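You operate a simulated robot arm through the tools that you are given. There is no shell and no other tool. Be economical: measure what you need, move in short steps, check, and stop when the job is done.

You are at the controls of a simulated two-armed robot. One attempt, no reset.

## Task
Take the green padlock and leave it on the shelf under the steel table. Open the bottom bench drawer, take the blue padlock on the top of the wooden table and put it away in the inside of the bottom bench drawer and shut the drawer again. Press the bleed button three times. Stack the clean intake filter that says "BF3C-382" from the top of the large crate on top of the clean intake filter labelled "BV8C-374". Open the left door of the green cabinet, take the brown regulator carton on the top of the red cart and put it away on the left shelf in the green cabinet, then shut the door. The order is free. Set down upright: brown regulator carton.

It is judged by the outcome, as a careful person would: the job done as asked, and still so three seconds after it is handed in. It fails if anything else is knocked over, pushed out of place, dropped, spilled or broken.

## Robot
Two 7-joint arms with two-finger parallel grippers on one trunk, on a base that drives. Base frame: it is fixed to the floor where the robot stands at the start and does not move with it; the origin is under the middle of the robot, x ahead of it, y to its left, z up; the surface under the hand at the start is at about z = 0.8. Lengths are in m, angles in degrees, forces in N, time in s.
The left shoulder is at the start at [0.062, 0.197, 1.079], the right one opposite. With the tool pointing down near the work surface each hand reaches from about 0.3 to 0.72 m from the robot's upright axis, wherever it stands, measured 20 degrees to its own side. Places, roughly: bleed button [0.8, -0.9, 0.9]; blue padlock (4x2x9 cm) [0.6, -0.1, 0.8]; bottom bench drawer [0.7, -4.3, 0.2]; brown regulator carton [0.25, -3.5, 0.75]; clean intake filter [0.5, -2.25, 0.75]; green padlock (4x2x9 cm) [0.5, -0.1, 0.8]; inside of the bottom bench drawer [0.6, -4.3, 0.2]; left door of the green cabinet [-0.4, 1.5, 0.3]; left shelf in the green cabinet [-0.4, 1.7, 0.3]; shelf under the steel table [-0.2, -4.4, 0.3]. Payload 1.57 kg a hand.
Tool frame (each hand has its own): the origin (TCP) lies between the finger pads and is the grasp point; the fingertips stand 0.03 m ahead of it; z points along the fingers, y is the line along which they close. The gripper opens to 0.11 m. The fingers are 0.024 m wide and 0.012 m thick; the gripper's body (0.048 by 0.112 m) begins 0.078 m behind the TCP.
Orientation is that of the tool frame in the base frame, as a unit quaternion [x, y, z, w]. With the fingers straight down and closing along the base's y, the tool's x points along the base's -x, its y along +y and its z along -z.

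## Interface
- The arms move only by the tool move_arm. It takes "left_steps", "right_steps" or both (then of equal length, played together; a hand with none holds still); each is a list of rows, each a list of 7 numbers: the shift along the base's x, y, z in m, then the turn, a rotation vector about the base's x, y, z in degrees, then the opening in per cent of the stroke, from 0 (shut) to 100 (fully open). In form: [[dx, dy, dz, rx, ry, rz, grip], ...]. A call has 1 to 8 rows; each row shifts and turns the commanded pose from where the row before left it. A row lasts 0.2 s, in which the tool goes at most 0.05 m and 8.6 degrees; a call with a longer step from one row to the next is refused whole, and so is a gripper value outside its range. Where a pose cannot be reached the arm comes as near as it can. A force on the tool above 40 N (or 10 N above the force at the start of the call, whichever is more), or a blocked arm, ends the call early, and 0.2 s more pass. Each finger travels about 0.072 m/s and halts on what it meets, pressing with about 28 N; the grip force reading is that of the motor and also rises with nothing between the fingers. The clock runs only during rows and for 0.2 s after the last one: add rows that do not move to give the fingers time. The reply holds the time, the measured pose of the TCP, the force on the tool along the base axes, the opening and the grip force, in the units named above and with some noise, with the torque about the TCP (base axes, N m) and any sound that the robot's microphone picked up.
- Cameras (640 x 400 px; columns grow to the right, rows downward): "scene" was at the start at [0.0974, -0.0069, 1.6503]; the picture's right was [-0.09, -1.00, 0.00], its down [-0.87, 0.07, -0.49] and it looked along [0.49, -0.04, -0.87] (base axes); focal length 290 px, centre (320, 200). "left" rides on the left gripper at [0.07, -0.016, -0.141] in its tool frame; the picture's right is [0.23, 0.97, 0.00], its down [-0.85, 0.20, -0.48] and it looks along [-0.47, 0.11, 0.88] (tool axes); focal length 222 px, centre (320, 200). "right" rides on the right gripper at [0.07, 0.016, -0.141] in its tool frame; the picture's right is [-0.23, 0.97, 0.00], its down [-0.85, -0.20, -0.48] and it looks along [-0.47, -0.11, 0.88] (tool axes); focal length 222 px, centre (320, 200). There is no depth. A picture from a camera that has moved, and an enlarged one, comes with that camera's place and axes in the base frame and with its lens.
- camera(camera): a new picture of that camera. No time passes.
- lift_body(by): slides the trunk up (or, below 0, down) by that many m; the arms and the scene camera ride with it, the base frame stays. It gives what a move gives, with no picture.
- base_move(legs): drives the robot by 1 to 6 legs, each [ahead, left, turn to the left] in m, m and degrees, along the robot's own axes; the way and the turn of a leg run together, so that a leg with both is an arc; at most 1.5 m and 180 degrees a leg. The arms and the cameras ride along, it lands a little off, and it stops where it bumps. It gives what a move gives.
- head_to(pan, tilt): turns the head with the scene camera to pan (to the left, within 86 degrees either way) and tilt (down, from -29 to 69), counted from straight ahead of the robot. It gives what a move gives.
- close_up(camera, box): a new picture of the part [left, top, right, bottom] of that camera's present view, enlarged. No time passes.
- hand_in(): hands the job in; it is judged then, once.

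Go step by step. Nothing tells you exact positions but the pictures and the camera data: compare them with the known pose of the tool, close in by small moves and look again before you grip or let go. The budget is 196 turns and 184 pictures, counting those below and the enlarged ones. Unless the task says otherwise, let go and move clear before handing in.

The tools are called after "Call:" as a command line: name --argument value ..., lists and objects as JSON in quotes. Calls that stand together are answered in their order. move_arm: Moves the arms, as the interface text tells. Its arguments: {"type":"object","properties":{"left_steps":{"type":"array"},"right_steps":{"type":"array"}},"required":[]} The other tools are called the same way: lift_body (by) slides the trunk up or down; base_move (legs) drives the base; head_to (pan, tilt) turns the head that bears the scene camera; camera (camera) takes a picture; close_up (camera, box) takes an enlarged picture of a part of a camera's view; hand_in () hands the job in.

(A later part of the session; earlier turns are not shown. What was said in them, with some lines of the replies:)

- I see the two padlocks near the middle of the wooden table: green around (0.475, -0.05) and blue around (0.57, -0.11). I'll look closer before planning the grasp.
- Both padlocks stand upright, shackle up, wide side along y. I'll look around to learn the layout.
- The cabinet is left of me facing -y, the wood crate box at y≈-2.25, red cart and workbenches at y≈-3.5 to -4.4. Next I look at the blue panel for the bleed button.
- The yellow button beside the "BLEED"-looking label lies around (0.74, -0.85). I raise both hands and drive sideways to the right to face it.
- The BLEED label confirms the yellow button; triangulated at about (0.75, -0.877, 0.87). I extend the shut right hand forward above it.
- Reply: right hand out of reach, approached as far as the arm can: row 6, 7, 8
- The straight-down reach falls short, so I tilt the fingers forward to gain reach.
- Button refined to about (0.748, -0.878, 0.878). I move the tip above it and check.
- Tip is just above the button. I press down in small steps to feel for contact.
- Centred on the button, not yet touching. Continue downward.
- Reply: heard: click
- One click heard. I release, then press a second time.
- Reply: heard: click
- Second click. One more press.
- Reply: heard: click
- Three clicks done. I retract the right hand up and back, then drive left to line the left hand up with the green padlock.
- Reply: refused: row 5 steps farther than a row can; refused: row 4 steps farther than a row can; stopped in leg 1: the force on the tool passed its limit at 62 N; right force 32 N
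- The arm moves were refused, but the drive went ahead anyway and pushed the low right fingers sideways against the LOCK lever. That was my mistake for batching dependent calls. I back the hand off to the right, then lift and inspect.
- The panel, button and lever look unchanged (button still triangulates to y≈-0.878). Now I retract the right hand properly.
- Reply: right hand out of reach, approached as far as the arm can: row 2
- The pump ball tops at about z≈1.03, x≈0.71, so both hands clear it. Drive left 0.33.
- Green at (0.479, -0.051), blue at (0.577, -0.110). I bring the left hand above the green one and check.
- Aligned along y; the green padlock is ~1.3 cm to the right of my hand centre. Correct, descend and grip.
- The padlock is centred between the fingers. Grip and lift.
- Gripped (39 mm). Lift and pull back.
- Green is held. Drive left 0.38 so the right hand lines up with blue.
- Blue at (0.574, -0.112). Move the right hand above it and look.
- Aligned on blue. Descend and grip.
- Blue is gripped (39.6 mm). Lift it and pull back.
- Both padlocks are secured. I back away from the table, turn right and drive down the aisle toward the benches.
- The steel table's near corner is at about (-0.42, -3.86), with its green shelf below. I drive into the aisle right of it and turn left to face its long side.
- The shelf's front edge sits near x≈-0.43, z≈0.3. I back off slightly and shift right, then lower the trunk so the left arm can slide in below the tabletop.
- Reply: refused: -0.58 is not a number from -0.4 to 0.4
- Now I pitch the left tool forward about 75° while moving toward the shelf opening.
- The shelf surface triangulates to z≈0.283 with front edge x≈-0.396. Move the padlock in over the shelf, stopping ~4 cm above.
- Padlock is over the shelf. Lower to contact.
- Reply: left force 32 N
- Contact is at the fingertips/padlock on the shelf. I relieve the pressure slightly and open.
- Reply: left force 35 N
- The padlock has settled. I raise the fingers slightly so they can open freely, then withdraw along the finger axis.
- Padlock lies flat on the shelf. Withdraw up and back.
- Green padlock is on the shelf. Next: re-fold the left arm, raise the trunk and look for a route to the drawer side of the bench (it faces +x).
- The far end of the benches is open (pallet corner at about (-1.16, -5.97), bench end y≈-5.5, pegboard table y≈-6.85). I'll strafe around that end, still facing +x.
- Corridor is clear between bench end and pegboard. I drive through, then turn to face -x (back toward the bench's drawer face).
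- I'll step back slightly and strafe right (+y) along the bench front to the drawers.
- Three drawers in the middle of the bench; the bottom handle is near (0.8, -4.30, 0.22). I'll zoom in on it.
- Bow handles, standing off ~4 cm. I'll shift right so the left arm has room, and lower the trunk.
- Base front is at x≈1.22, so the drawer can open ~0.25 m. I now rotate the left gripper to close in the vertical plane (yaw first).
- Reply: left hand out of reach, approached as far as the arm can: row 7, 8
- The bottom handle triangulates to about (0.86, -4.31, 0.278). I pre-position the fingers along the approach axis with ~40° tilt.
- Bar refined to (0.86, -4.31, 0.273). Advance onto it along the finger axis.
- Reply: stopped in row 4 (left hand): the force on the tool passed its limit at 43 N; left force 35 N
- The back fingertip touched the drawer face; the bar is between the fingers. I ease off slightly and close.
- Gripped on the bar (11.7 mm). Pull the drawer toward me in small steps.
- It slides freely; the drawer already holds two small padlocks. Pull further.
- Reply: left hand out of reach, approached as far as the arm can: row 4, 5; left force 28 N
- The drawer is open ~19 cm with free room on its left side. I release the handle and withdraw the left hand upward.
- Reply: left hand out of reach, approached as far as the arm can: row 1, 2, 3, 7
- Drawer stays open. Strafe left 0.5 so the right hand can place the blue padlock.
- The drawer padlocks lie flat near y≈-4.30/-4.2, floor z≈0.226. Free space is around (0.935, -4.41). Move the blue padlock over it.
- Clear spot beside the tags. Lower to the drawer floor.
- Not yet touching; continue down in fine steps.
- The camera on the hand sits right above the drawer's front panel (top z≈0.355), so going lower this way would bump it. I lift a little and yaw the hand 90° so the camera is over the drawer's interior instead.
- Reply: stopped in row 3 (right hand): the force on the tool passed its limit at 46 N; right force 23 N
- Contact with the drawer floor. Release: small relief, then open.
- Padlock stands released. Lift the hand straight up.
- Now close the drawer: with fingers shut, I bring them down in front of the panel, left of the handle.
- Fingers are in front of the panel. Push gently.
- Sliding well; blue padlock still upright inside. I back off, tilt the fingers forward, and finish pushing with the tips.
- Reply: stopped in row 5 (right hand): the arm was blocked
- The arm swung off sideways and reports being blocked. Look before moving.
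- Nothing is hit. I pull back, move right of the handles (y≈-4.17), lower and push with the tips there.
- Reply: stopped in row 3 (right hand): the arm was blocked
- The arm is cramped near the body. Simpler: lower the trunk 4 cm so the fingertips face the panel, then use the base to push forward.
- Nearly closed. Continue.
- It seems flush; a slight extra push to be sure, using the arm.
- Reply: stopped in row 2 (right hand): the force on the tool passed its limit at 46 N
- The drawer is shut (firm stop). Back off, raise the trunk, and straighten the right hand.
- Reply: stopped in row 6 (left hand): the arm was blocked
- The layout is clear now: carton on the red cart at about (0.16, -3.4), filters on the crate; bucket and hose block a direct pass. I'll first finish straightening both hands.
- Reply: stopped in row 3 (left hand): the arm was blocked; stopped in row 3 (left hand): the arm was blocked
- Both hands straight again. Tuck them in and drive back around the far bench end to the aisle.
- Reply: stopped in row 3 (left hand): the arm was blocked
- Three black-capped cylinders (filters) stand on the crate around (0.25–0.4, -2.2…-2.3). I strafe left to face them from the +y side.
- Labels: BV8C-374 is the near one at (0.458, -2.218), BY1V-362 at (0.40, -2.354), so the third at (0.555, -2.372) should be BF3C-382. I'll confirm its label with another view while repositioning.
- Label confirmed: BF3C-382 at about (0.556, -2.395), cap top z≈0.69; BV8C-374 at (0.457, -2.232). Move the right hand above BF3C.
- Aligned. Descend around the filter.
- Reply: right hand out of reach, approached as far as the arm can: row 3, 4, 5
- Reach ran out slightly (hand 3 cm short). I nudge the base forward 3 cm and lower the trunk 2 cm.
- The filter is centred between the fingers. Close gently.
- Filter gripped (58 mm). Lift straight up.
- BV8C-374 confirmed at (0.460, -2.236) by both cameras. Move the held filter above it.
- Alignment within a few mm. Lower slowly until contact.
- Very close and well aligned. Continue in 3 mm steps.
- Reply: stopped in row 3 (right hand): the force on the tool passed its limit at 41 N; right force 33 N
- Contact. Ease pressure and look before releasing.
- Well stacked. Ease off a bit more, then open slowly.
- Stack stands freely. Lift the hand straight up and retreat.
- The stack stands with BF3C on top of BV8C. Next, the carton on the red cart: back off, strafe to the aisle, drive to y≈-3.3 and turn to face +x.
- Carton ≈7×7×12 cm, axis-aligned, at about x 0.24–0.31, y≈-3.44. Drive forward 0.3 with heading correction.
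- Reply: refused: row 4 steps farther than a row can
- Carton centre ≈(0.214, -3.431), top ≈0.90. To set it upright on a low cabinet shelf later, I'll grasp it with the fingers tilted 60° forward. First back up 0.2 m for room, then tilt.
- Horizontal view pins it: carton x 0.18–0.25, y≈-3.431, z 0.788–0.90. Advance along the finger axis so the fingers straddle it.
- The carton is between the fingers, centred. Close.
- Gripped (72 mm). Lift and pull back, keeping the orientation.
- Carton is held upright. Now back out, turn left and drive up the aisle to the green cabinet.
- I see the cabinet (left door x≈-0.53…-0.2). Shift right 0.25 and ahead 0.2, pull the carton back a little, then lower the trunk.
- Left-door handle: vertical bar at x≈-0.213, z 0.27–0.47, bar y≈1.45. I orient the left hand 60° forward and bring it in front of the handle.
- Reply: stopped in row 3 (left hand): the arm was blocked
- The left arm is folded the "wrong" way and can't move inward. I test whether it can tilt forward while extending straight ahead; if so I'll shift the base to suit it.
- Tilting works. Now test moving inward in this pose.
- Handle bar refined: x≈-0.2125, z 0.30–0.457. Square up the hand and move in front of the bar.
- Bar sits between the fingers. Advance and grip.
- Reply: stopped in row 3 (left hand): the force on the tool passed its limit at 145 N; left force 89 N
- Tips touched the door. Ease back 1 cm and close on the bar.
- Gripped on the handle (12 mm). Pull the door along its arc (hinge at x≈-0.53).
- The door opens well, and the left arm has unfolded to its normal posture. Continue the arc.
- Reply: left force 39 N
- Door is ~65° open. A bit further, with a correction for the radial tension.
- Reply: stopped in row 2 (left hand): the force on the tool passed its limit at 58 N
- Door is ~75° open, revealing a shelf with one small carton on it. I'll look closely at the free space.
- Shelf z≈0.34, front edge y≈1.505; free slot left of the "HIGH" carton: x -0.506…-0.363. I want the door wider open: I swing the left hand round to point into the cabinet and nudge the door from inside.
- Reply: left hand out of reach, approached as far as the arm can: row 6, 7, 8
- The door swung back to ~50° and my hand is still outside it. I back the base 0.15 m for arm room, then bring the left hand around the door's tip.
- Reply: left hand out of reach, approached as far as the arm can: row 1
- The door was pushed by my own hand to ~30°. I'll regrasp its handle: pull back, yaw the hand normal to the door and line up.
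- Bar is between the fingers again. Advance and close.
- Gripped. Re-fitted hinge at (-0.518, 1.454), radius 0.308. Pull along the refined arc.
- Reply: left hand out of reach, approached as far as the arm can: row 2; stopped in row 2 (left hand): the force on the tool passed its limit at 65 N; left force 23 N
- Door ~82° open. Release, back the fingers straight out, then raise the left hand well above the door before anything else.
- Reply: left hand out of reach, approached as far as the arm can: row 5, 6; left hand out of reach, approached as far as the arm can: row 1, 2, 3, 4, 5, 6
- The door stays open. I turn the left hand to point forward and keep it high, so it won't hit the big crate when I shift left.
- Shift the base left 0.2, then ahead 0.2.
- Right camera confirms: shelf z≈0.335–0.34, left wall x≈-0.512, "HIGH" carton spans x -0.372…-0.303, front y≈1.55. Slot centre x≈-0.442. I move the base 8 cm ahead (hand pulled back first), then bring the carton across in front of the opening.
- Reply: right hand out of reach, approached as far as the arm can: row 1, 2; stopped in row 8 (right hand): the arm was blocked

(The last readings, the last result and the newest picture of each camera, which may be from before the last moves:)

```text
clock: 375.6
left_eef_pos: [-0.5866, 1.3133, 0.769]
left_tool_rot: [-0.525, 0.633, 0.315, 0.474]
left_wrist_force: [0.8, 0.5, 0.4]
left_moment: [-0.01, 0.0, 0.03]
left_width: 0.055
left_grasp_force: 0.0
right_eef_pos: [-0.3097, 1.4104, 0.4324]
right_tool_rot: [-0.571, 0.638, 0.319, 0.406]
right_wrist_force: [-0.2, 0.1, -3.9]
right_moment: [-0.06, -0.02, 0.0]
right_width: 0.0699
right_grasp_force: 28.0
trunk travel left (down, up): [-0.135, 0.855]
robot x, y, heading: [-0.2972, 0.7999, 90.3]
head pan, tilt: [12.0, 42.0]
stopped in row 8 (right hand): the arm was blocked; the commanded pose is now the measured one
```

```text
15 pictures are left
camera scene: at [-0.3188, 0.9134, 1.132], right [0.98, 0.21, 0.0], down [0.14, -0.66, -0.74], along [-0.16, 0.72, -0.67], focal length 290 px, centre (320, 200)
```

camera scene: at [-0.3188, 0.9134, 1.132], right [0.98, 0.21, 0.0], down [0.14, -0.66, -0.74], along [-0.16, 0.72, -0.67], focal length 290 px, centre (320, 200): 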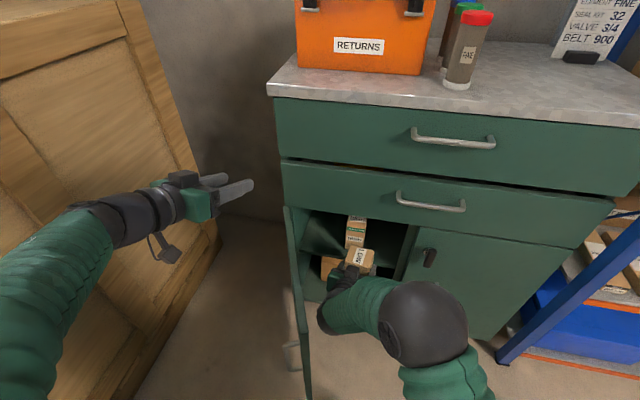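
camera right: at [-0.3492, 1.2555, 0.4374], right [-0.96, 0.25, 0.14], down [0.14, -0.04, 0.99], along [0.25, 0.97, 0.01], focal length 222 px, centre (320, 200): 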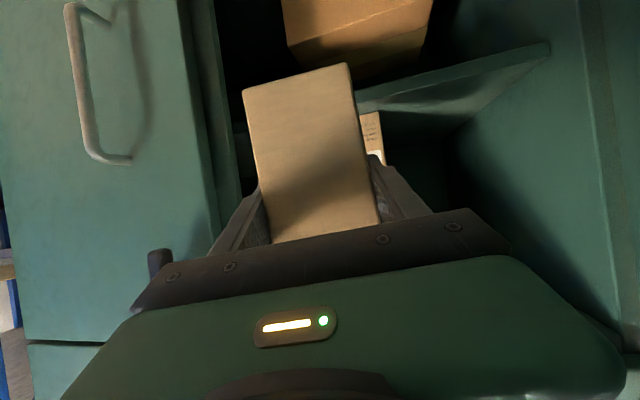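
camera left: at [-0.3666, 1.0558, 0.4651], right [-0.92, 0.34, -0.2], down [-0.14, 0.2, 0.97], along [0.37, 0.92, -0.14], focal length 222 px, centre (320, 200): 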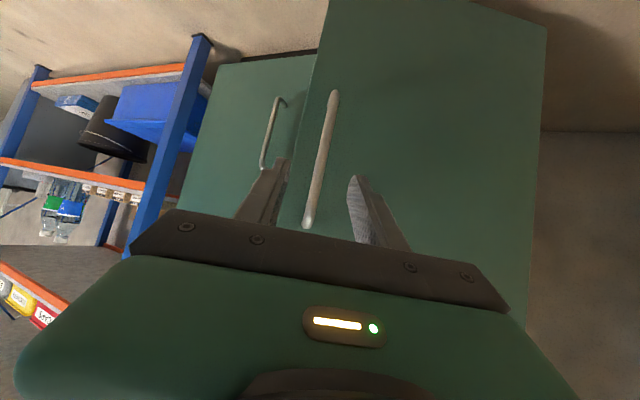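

The right arm hit its inward limit (hand yawed ~10°). Rotating the base 10° left fixes both the yaw and the lateral offset.

Call:
base_move --legs '[[0, 0.0, 10]]'

Call:
camera --camera "right"

```text
clock: 376.7
left_eef_pos: [-0.6713, 1.2533, 0.7721]
left_tool_rot: [-0.578, 0.585, 0.355, 0.444]
left_wrist_force: [-0.1, -0.4, 0.4]
left_moment: [0.02, 0.01, 0.0]
left_width: 0.0549
left_grasp_force: 0.1
right_eef_pos: [-0.4153, 1.3982, 0.4337]
right_tool_rot: [0.625, -0.585, -0.352, -0.378]
right_wrist_force: [0.4, 0.1, -4.7]
right_moment: [-0.06, 0.01, 0.01]
right_width: 0.0699
right_grasp_force: 28.4
trunk travel left (down, up): [-0.135, 0.855]
robot x, y, heading: [-0.2949, 0.8006, 100.3]
head pan, tilt: [12.0, 42.0]
```

```text
14 pictures are left
camera right: at [-0.4265, 1.2395, 0.4378], right [-0.99, 0.08, 0.14], down [0.14, -0.02, 0.99], along [0.08, 1.0, 0.01], focal length 222 px, centre (320, 200)
```

right: 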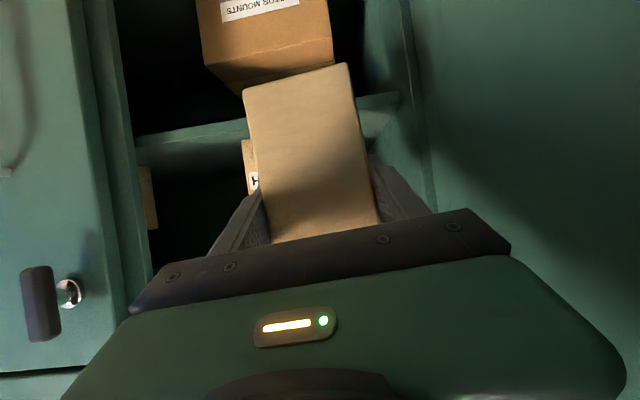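

Well aligned; carton bottom is ~3 cm above the shelf level. Slide it in toward x=-0.442.

Call:
move_arm --right_steps '[[-0.014, 0.035, 0, 0, 0, 0, 30], [-0.013, 0.035, 0, 0, 0, 0, 30], [0, 0.035, 0, 0, 0, 0, 30], [0, 0, 0, 0, 0, 0, 30]]'

Call:
camera --camera "right"

```text
clock: 377.7
left_eef_pos: [-0.6703, 1.2544, 0.7733]
left_tool_rot: [-0.578, 0.585, 0.355, 0.444]
left_wrist_force: [-0.1, -0.2, 0.3]
left_moment: [0.01, 0.0, 0.01]
left_width: 0.0548
left_grasp_force: 0.2
right_eef_pos: [-0.4433, 1.5015, 0.4351]
right_tool_rot: [0.625, -0.585, -0.351, -0.379]
right_wrist_force: [0.0, -0.1, -4.2]
right_moment: [0.0, -0.02, 0.01]
right_width: 0.0699
right_grasp_force: 27.8
trunk travel left (down, up): [-0.135, 0.855]
robot x, y, heading: [-0.2981, 0.7995, 100.3]
head pan, tilt: [12.0, 42.0]
```

```text
13 pictures are left
camera right: at [-0.454, 1.343, 0.4396], right [-0.99, 0.08, 0.14], down [0.14, -0.02, 0.99], along [0.08, 1.0, 0.01], focal length 222 px, centre (320, 200)
```

right: 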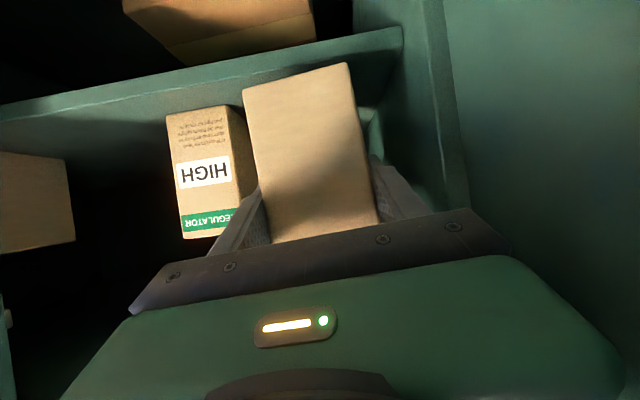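

Clear on both sides. Slide in the rest of the way.

Call:
move_arm --right_steps '[[0, 0.031, 0, 0, 0, 0, 30], [0, 0.031, 0, 0, 0, 0, 30], [0, 0.03, 0, 0, 0, 0, 30], [0, 0, 0, 0, 0, 0, 30]]'

```text
clock: 378.7
left_eef_pos: [-0.672, 1.2537, 0.7739]
left_tool_rot: [-0.578, 0.585, 0.355, 0.444]
left_wrist_force: [-0.3, -0.6, 0.0]
left_moment: [0.01, 0.05, 0.02]
left_width: 0.0549
left_grasp_force: 0.0
right_eef_pos: [-0.4413, 1.594, 0.4349]
right_tool_rot: [0.626, -0.585, -0.351, -0.378]
right_wrist_force: [0.1, 0.4, -4.7]
right_moment: [-0.07, 0.0, -0.01]
right_width: 0.0699
right_grasp_force: 28.4
trunk travel left (down, up): [-0.135, 0.855]
robot x, y, heading: [-0.297, 0.8015, 100.2]
head pan, tilt: [12.0, 42.0]
```

No contact. Lower gently to the shelf.

Call:
move_arm --right_steps '[[0, 0, -0.014, 0, 0, 0, 30], [0, 0, -0.007, 0, 0, 0, 30], [0, 0, -0.004, 0, 0, 0, 30], [0, 0, -0.003, 0, 0, 0, 30], [0, 0, -0.003, 0, 0, 0, 30], [0, 0, -0.003, 0, 0, 0, 30]]'

Call:
camera --camera "right"

```text
clock: 380.1
left_eef_pos: [-0.6706, 1.2512, 0.7767]
left_tool_rot: [-0.577, 0.584, 0.357, 0.445]
left_wrist_force: [0.0, 0.2, 0.5]
left_moment: [-0.01, 0.01, -0.02]
left_width: 0.0549
left_grasp_force: 0.1
right_eef_pos: [-0.4411, 1.5943, 0.4078]
right_tool_rot: [0.623, -0.585, -0.354, -0.381]
right_wrist_force: [5.4, 0.9, 26.6]
right_moment: [0.0, 0.65, -0.15]
right_width: 0.0704
right_grasp_force: 28.1
trunk travel left (down, up): [-0.135, 0.855]
robot x, y, heading: [-0.2962, 0.7987, 100.2]
head pan, tilt: [12.0, 42.0]
```

```text
12 pictures are left
camera right: at [-0.4526, 1.4356, 0.41], right [-0.99, 0.08, 0.14], down [0.14, -0.03, 0.99], along [0.08, 1.0, 0.02], focal length 222 px, centre (320, 200)
```

right: 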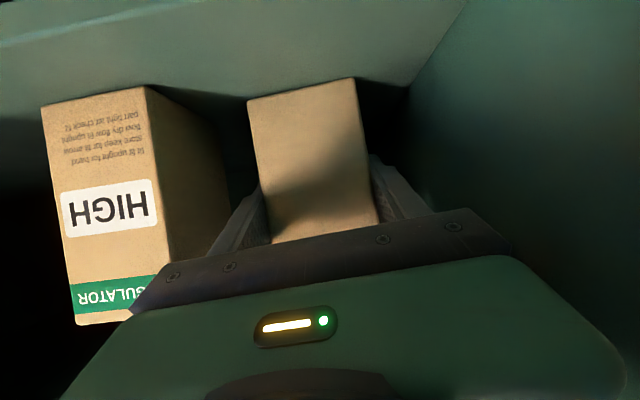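

Carton rests on the shelf. Ease pressure and open slightly.

Call:
move_arm --right_steps '[[0, 0, 0.002, 0, 0, 0, 30], [0, 0, 0, 0, 0, 0, 66], [0, 0, 0, 0, 0, 0, 72], [0, 0, 0, 0, 0, 0, 76], [0, 0, 0, 0, 0, 0, 76]]'

Call:
camera --camera "right"

```text
clock: 381.3
left_eef_pos: [-0.6722, 1.2533, 0.7735]
left_tool_rot: [-0.578, 0.585, 0.356, 0.445]
left_wrist_force: [0.7, 0.0, -0.5]
left_moment: [-0.01, 0.0, 0.0]
left_width: 0.055
left_grasp_force: 0.0
right_eef_pos: [-0.4434, 1.5947, 0.4035]
right_tool_rot: [0.626, -0.585, -0.351, -0.377]
right_wrist_force: [0.3, 0.4, 0.1]
right_moment: [-0.04, 0.01, 0.0]
right_width: 0.0834
right_grasp_force: 0.1
trunk travel left (down, up): [-0.135, 0.855]
robot x, y, heading: [-0.293, 0.8025, 100.4]
head pan, tilt: [12.0, 42.0]
```

```text
11 pictures are left
camera right: at [-0.4538, 1.4356, 0.407], right [-0.99, 0.08, 0.14], down [0.14, -0.02, 0.99], along [0.08, 1.0, 0.01], focal length 222 px, centre (320, 200)
```

right: 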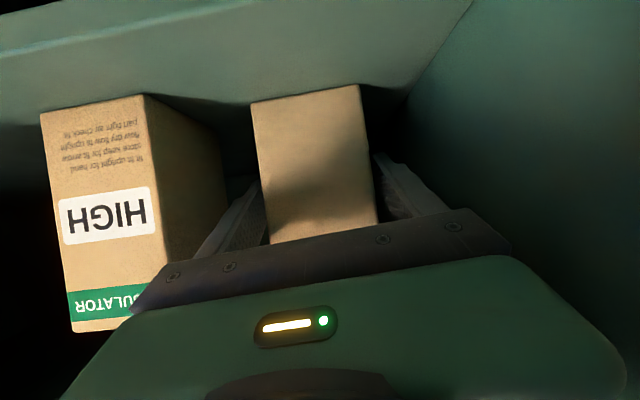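

Carton stands upright, released. Withdraw straight back.

Call:
move_arm --right_steps '[[0, -0.02, 0.008, 0, 0, 0, 76], [0, -0.035, 0.012, 0, 0, 0, 76], [0, -0.035, 0.012, 0, 0, 0, 76], [0.005, -0.035, 0.005, 0, 0, 0, 76], [0.01, -0.035, 0, 0, 0, 0, 76], [0.01, -0.035, 0, 0, 0, 0, 76]]'

Call:
camera --camera "right"

```text
clock: 382.7
left_eef_pos: [-0.6702, 1.253, 0.7737]
left_tool_rot: [-0.577, 0.585, 0.355, 0.445]
left_wrist_force: [0.2, -0.1, -0.3]
left_moment: [0.03, -0.01, -0.01]
left_width: 0.055
left_grasp_force: 0.0
right_eef_pos: [-0.4157, 1.4007, 0.4402]
right_tool_rot: [0.625, -0.585, -0.353, -0.378]
right_wrist_force: [-0.7, -0.1, 0.8]
right_moment: [0.01, -0.01, -0.03]
right_width: 0.0837
right_grasp_force: 0.1
trunk travel left (down, up): [-0.135, 0.855]
robot x, y, heading: [-0.2974, 0.798, 100.0]
head pan, tilt: [12.0, 42.0]
```

```text
10 pictures are left
camera right: at [-0.4275, 1.2413, 0.4436], right [-0.99, 0.08, 0.14], down [0.14, -0.02, 0.99], along [0.08, 1.0, 0.01], focal length 222 px, centre (320, 200)
```

right: 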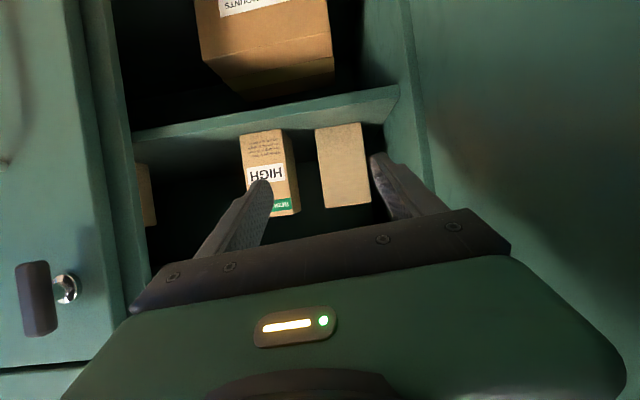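

Both cartons stand on the shelf. Back the robot out and straighten the heading, then fold the right hand away.

Call:
base_move --legs '[[-0.25, 0, 0], [0, 0, -10]]'

Call:
move_arm --left_steps '[[-0.03, 0.0, 0, 0, 0, 0, 20], [-0.03, 0, -0.01, 0, 0, 0, 0], [-0.03, 0, -0.03, 0, 0, 0, 0], [0, 0, -0.045, 0, 0, 0, 0], [0, 0, -0.045, 0, 0, 0, 0], [0, 0, -0.045, 0, 0, 0, 0], [0, 0, -0.045, 0, 0, 0, 0], [0, 0, -0.045, 0, 0, 0, 0]]' --right_steps '[[0.03, 0, 0, 0, 0, 0, 76], [0.03, 0, 0, 0, 0, 0, 76], [0.03, 0, 0, 0, 0, 0, 76], [0.03, 0, 0, 0, 0, 0, 76], [0.03, 0, 0, 0, 0, 0, 76], [0.03, 0, 0, 0, 0, 0, 76], [0.03, 0, 0, 0, 0, 0, 76], [0.03, 0, 0, 0, 0, 0, 76]]'

Call:
camera --camera "scene"

```text
clock: 385.2
left_eef_pos: [-0.5414, 1.0675, 0.7739]
left_tool_rot: [-0.524, 0.633, 0.315, 0.474]
left_wrist_force: [-0.6, 1.1, -0.6]
left_moment: [0.03, 0.02, 0.04]
left_width: 0.0551
left_grasp_force: 0.2
right_eef_pos: [-0.265, 1.1686, 0.4388]
right_tool_rot: [-0.571, 0.638, 0.317, 0.408]
right_wrist_force: [-1.0, 0.8, 0.5]
right_moment: [0.0, 0.04, -0.03]
right_width: 0.0835
right_grasp_force: 0.1
trunk travel left (down, up): [-0.135, 0.855]
robot x, y, heading: [-0.2531, 0.5548, 90.0]
head pan, tilt: [12.0, 42.0]
```

```text
clock: 387.0
left_eef_pos: [-0.6357, 1.0653, 0.5095]
left_tool_rot: [-0.524, 0.633, 0.316, 0.474]
left_wrist_force: [0.3, -0.2, -0.1]
left_moment: [0.02, 0.06, -0.02]
left_width: 0.0
left_grasp_force: 20.9
right_eef_pos: [-0.0252, 1.1674, 0.4388]
right_tool_rot: [-0.571, 0.637, 0.318, 0.408]
right_wrist_force: [0.1, -0.3, 0.3]
right_moment: [0.02, 0.01, -0.01]
right_width: 0.0835
right_grasp_force: 0.0
trunk travel left (down, up): [-0.135, 0.855]
robot x, y, heading: [-0.2522, 0.5531, 90.0]
head pan, tilt: [12.0, 42.0]
```

```text
9 pictures are left
camera scene: at [-0.2744, 0.6692, 1.1347], right [0.98, 0.21, 0.0], down [0.14, -0.66, -0.74], along [-0.15, 0.73, -0.67], focal length 290 px, centre (320, 200)
```

scene: 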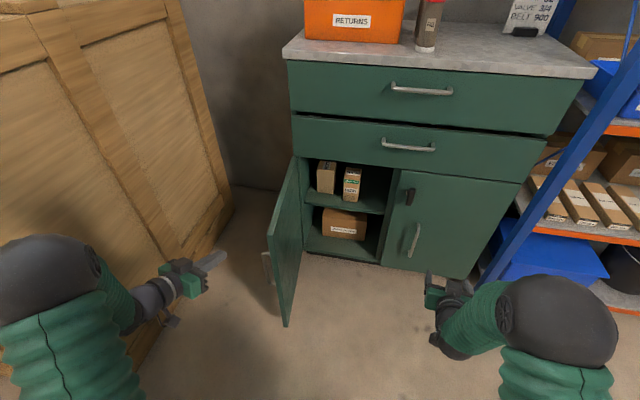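

The door is at ~90°. I push it from outside near its tip (above the handle) along the closing arc with the shut left fingers.

Call:
move_arm --left_steps '[[0.015, 0.045, 0, 0, 0, 0, 0], [0.02, 0.04, 0, 0, 0, 0, 0], [0.03, 0, 0, 0, 0, 0, 0], [0.035, 0.003, 0, 0, 0, 0, 0], [0.035, 0.005, 0, 0, 0, 0, 0], [0.035, 0.01, 0, 0, 0, 0, 0], [0.035, 0.014, 0, 0, 0, 0, 0], [0.034, 0.019, 0, 0, 0, 0, 0]]'

Call:
camera --camera "scene"

```text
clock: 388.8
left_eef_pos: [-0.3918, 1.2024, 0.5082]
left_tool_rot: [-0.525, 0.633, 0.317, 0.473]
left_wrist_force: [-0.1, -0.1, -0.1]
left_moment: [0.0, 0.02, -0.02]
left_width: 0.0
left_grasp_force: 21.3
right_eef_pos: [-0.0232, 1.1692, 0.4387]
right_tool_rot: [-0.57, 0.638, 0.318, 0.408]
right_wrist_force: [-0.1, 0.7, 0.6]
right_moment: [-0.02, -0.01, -0.01]
right_width: 0.0837
right_grasp_force: 0.1
trunk travel left (down, up): [-0.135, 0.855]
robot x, y, heading: [-0.2518, 0.5582, 90.2]
head pan, tilt: [12.0, 42.0]
```

```text
8 pictures are left
camera scene: at [-0.2724, 0.6694, 1.1347], right [0.98, 0.21, 0.0], down [0.14, -0.66, -0.74], along [-0.16, 0.73, -0.67], focal length 290 px, centre (320, 200)
```

scene: 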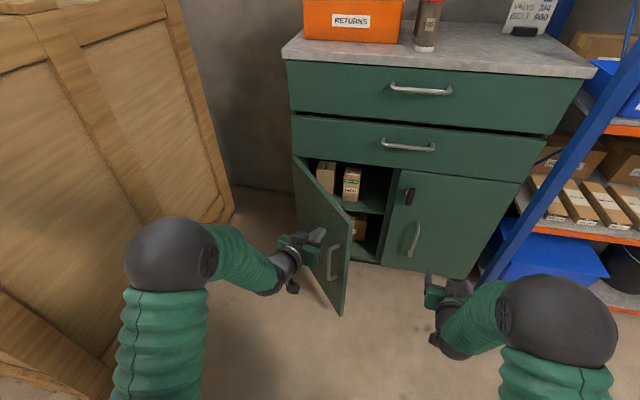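

Working well. Continue the arc to nearly closed.

Call:
move_arm --left_steps '[[0.03, 0.026, 0, 0, 0, 0, 0], [0.026, 0.03, 0, 0, 0, 0, 0], [0.022, 0.033, 0, 0, 0, 0, 0], [0.017, 0.035, 0, 0, 0, 0, 0], [0.012, 0.035, 0, 0, 0, 0, 0], [0.008, 0.03, 0, 0, 0, 0, 0]]'

Call:
camera --camera "scene"

```text
clock: 390.2
left_eef_pos: [-0.2752, 1.3914, 0.5093]
left_tool_rot: [-0.524, 0.634, 0.315, 0.474]
left_wrist_force: [0.4, -0.2, 0.6]
left_moment: [-0.05, 0.03, -0.01]
left_width: 0.0001
left_grasp_force: 21.2
right_eef_pos: [-0.0244, 1.1687, 0.4381]
right_tool_rot: [-0.57, 0.639, 0.317, 0.408]
right_wrist_force: [-0.5, 0.1, 0.2]
right_moment: [-0.03, -0.04, 0.01]
right_width: 0.0836
right_grasp_force: 0.1
trunk travel left (down, up): [-0.135, 0.855]
robot x, y, heading: [-0.2572, 0.5603, 90.4]
head pan, tilt: [12.0, 42.0]
```

```text
7 pictures are left
camera scene: at [-0.2725, 0.6702, 1.1346], right [0.98, 0.21, 0.0], down [0.14, -0.66, -0.74], along [-0.16, 0.72, -0.67], focal length 290 px, centre (320, 200)
```

scene: 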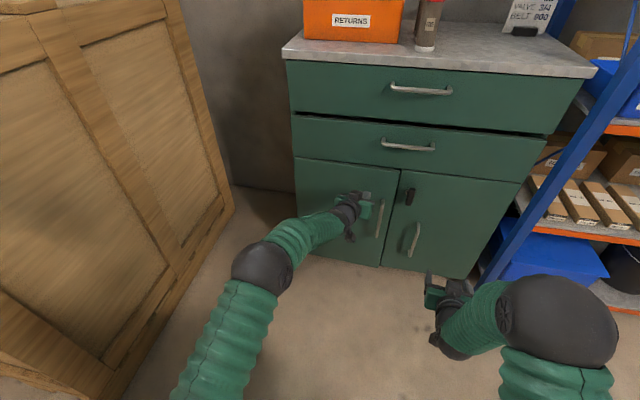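

Almost closed. Push the last centimetres until it stops.

Call:
move_arm --left_steps '[[0.005, 0.015, 0, 0, 0, 0, 0], [0.003, 0.01, 0, 0, 0, 0, 0], [0, 0.008, 0, 0, 0, 0, 0], [0, 0.008, 0, 0, 0, 0, 0], [0, 0.008, 0, 0, 0, 0, 0]]'

Call:
close_up --camera "scene" --box '[270, 140, 470, 290]'

```text
clock: 391.2
left_eef_pos: [-0.2676, 1.4232, 0.5097]
left_tool_rot: [-0.525, 0.636, 0.314, 0.472]
left_wrist_force: [-5.3, -26.2, 8.1]
left_moment: [0.21, 0.04, 0.24]
left_width: 0.0
left_grasp_force: 21.4
right_eef_pos: [-0.0251, 1.1654, 0.4429]
right_tool_rot: [-0.571, 0.636, 0.32, 0.409]
right_wrist_force: [0.4, 0.5, 0.6]
right_moment: [-0.01, -0.01, 0.03]
right_width: 0.0837
right_grasp_force: 0.1
trunk travel left (down, up): [-0.135, 0.855]
robot x, y, heading: [-0.2556, 0.5518, 90.4]
head pan, tilt: [12.0, 42.0]
stopped in row 4 (left hand): the force on the tool passed its limit at 56 N (the readings are from after the stop); the commanded pose is now the measured one
```

```text
2.67 times, centred on (370, 215) of scene
camera zoom: at [-0.2741, 0.6651, 1.1353], right [0.98, 0.21, 0.0], down [0.14, -0.65, -0.74], along [-0.15, 0.73, -0.67], focal length 775 px, centre (187, 160)
```

zoom: 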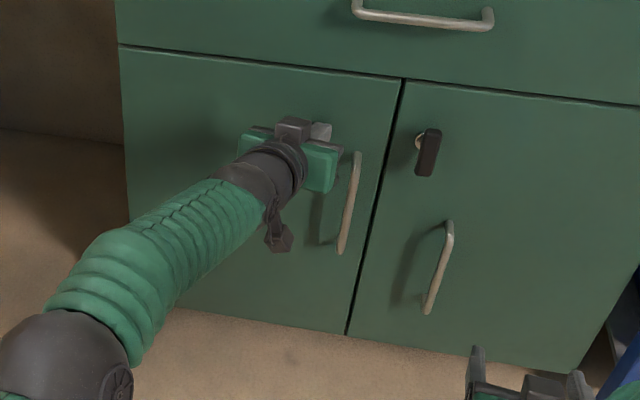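

The door is shut flush (firm stop). Retract the left hand and back away.

Call:
move_arm --left_steps '[[-0.002, -0.03, 0, 0, 0, 0, 0], [0, -0.04, 0.01, 0, 0, 0, 0], [0, -0.04, 0.01, 0, 0, 0, 0], [0, -0.04, 0.01, 0, 0, 0, 0]]'

Call:
base_move --legs '[[-0.3, 0, 0]]'

Call:
camera --camera "scene"

```text
clock: 392.2
left_eef_pos: [-0.2682, 1.2759, 0.5372]
left_tool_rot: [-0.525, 0.636, 0.313, 0.471]
left_wrist_force: [-0.6, 0.2, 0.4]
left_moment: [-0.01, 0.0, 0.0]
left_width: 0.0
left_grasp_force: 21.3
right_eef_pos: [-0.0236, 1.1666, 0.442]
right_tool_rot: [-0.57, 0.637, 0.319, 0.409]
right_wrist_force: [1.0, -0.4, -0.5]
right_moment: [0.01, -0.01, 0.01]
right_width: 0.0839
right_grasp_force: 0.0
trunk travel left (down, up): [-0.135, 0.855]
robot x, y, heading: [-0.2595, 0.5559, 89.9]
head pan, tilt: [12.0, 42.0]
```

```text
clock: 394.2
left_eef_pos: [-0.2668, 0.9723, 0.5368]
left_tool_rot: [-0.525, 0.636, 0.313, 0.471]
left_wrist_force: [0.0, -0.4, 0.7]
left_moment: [0.01, 0.01, 0.0]
left_width: 0.0
left_grasp_force: 21.2
right_eef_pos: [-0.024, 0.8628, 0.4403]
right_tool_rot: [-0.569, 0.638, 0.319, 0.409]
right_wrist_force: [-0.2, 0.3, -0.1]
right_moment: [0.02, -0.02, -0.01]
right_width: 0.0835
right_grasp_force: 0.0
trunk travel left (down, up): [-0.135, 0.855]
robot x, y, heading: [-0.254, 0.2502, 89.9]
head pan, tilt: [12.0, 42.0]
```

```text
5 pictures are left
camera scene: at [-0.2725, 0.3637, 1.1347], right [0.98, 0.21, 0.0], down [0.14, -0.66, -0.74], along [-0.15, 0.73, -0.67], focal length 290 px, centre (320, 200)
```

scene: 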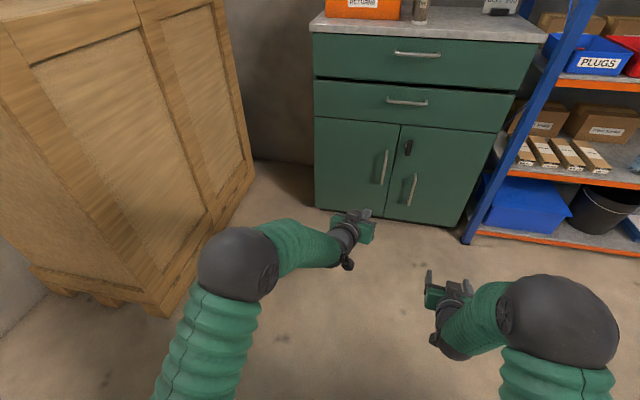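

The cabinet is shut, both hands are empty and clear, and all five sub-tasks have been carried out. Handing in.

Call:
hand_in

```text
The job is handed in.
```

I finished all five tasks and handed the job in, but I made one mistake beside the bleed button:

- **Green padlock:** it is lying flat on the shelf under the steel table.
- **Blue padlock:** it is standing in the bottom bench drawer, and the drawer is shut.
- **Bleed button:** I pressed it three times and heard three clicks.
- **Filters:** BF3C-382 is stacked on top of BV8C-374.
- **Brown regulator carton:** it is upright on the left shelf of the green cabinet, next to the "HIGH" carton, and the door is shut.

**The mistake:** right after the third press, I drove the base before lifting the right hand clear. The fingers dragged against the LOCK lever until the 62 N force stop. The lever, panel and button looked unchanged afterwards, and I heard no extra click.
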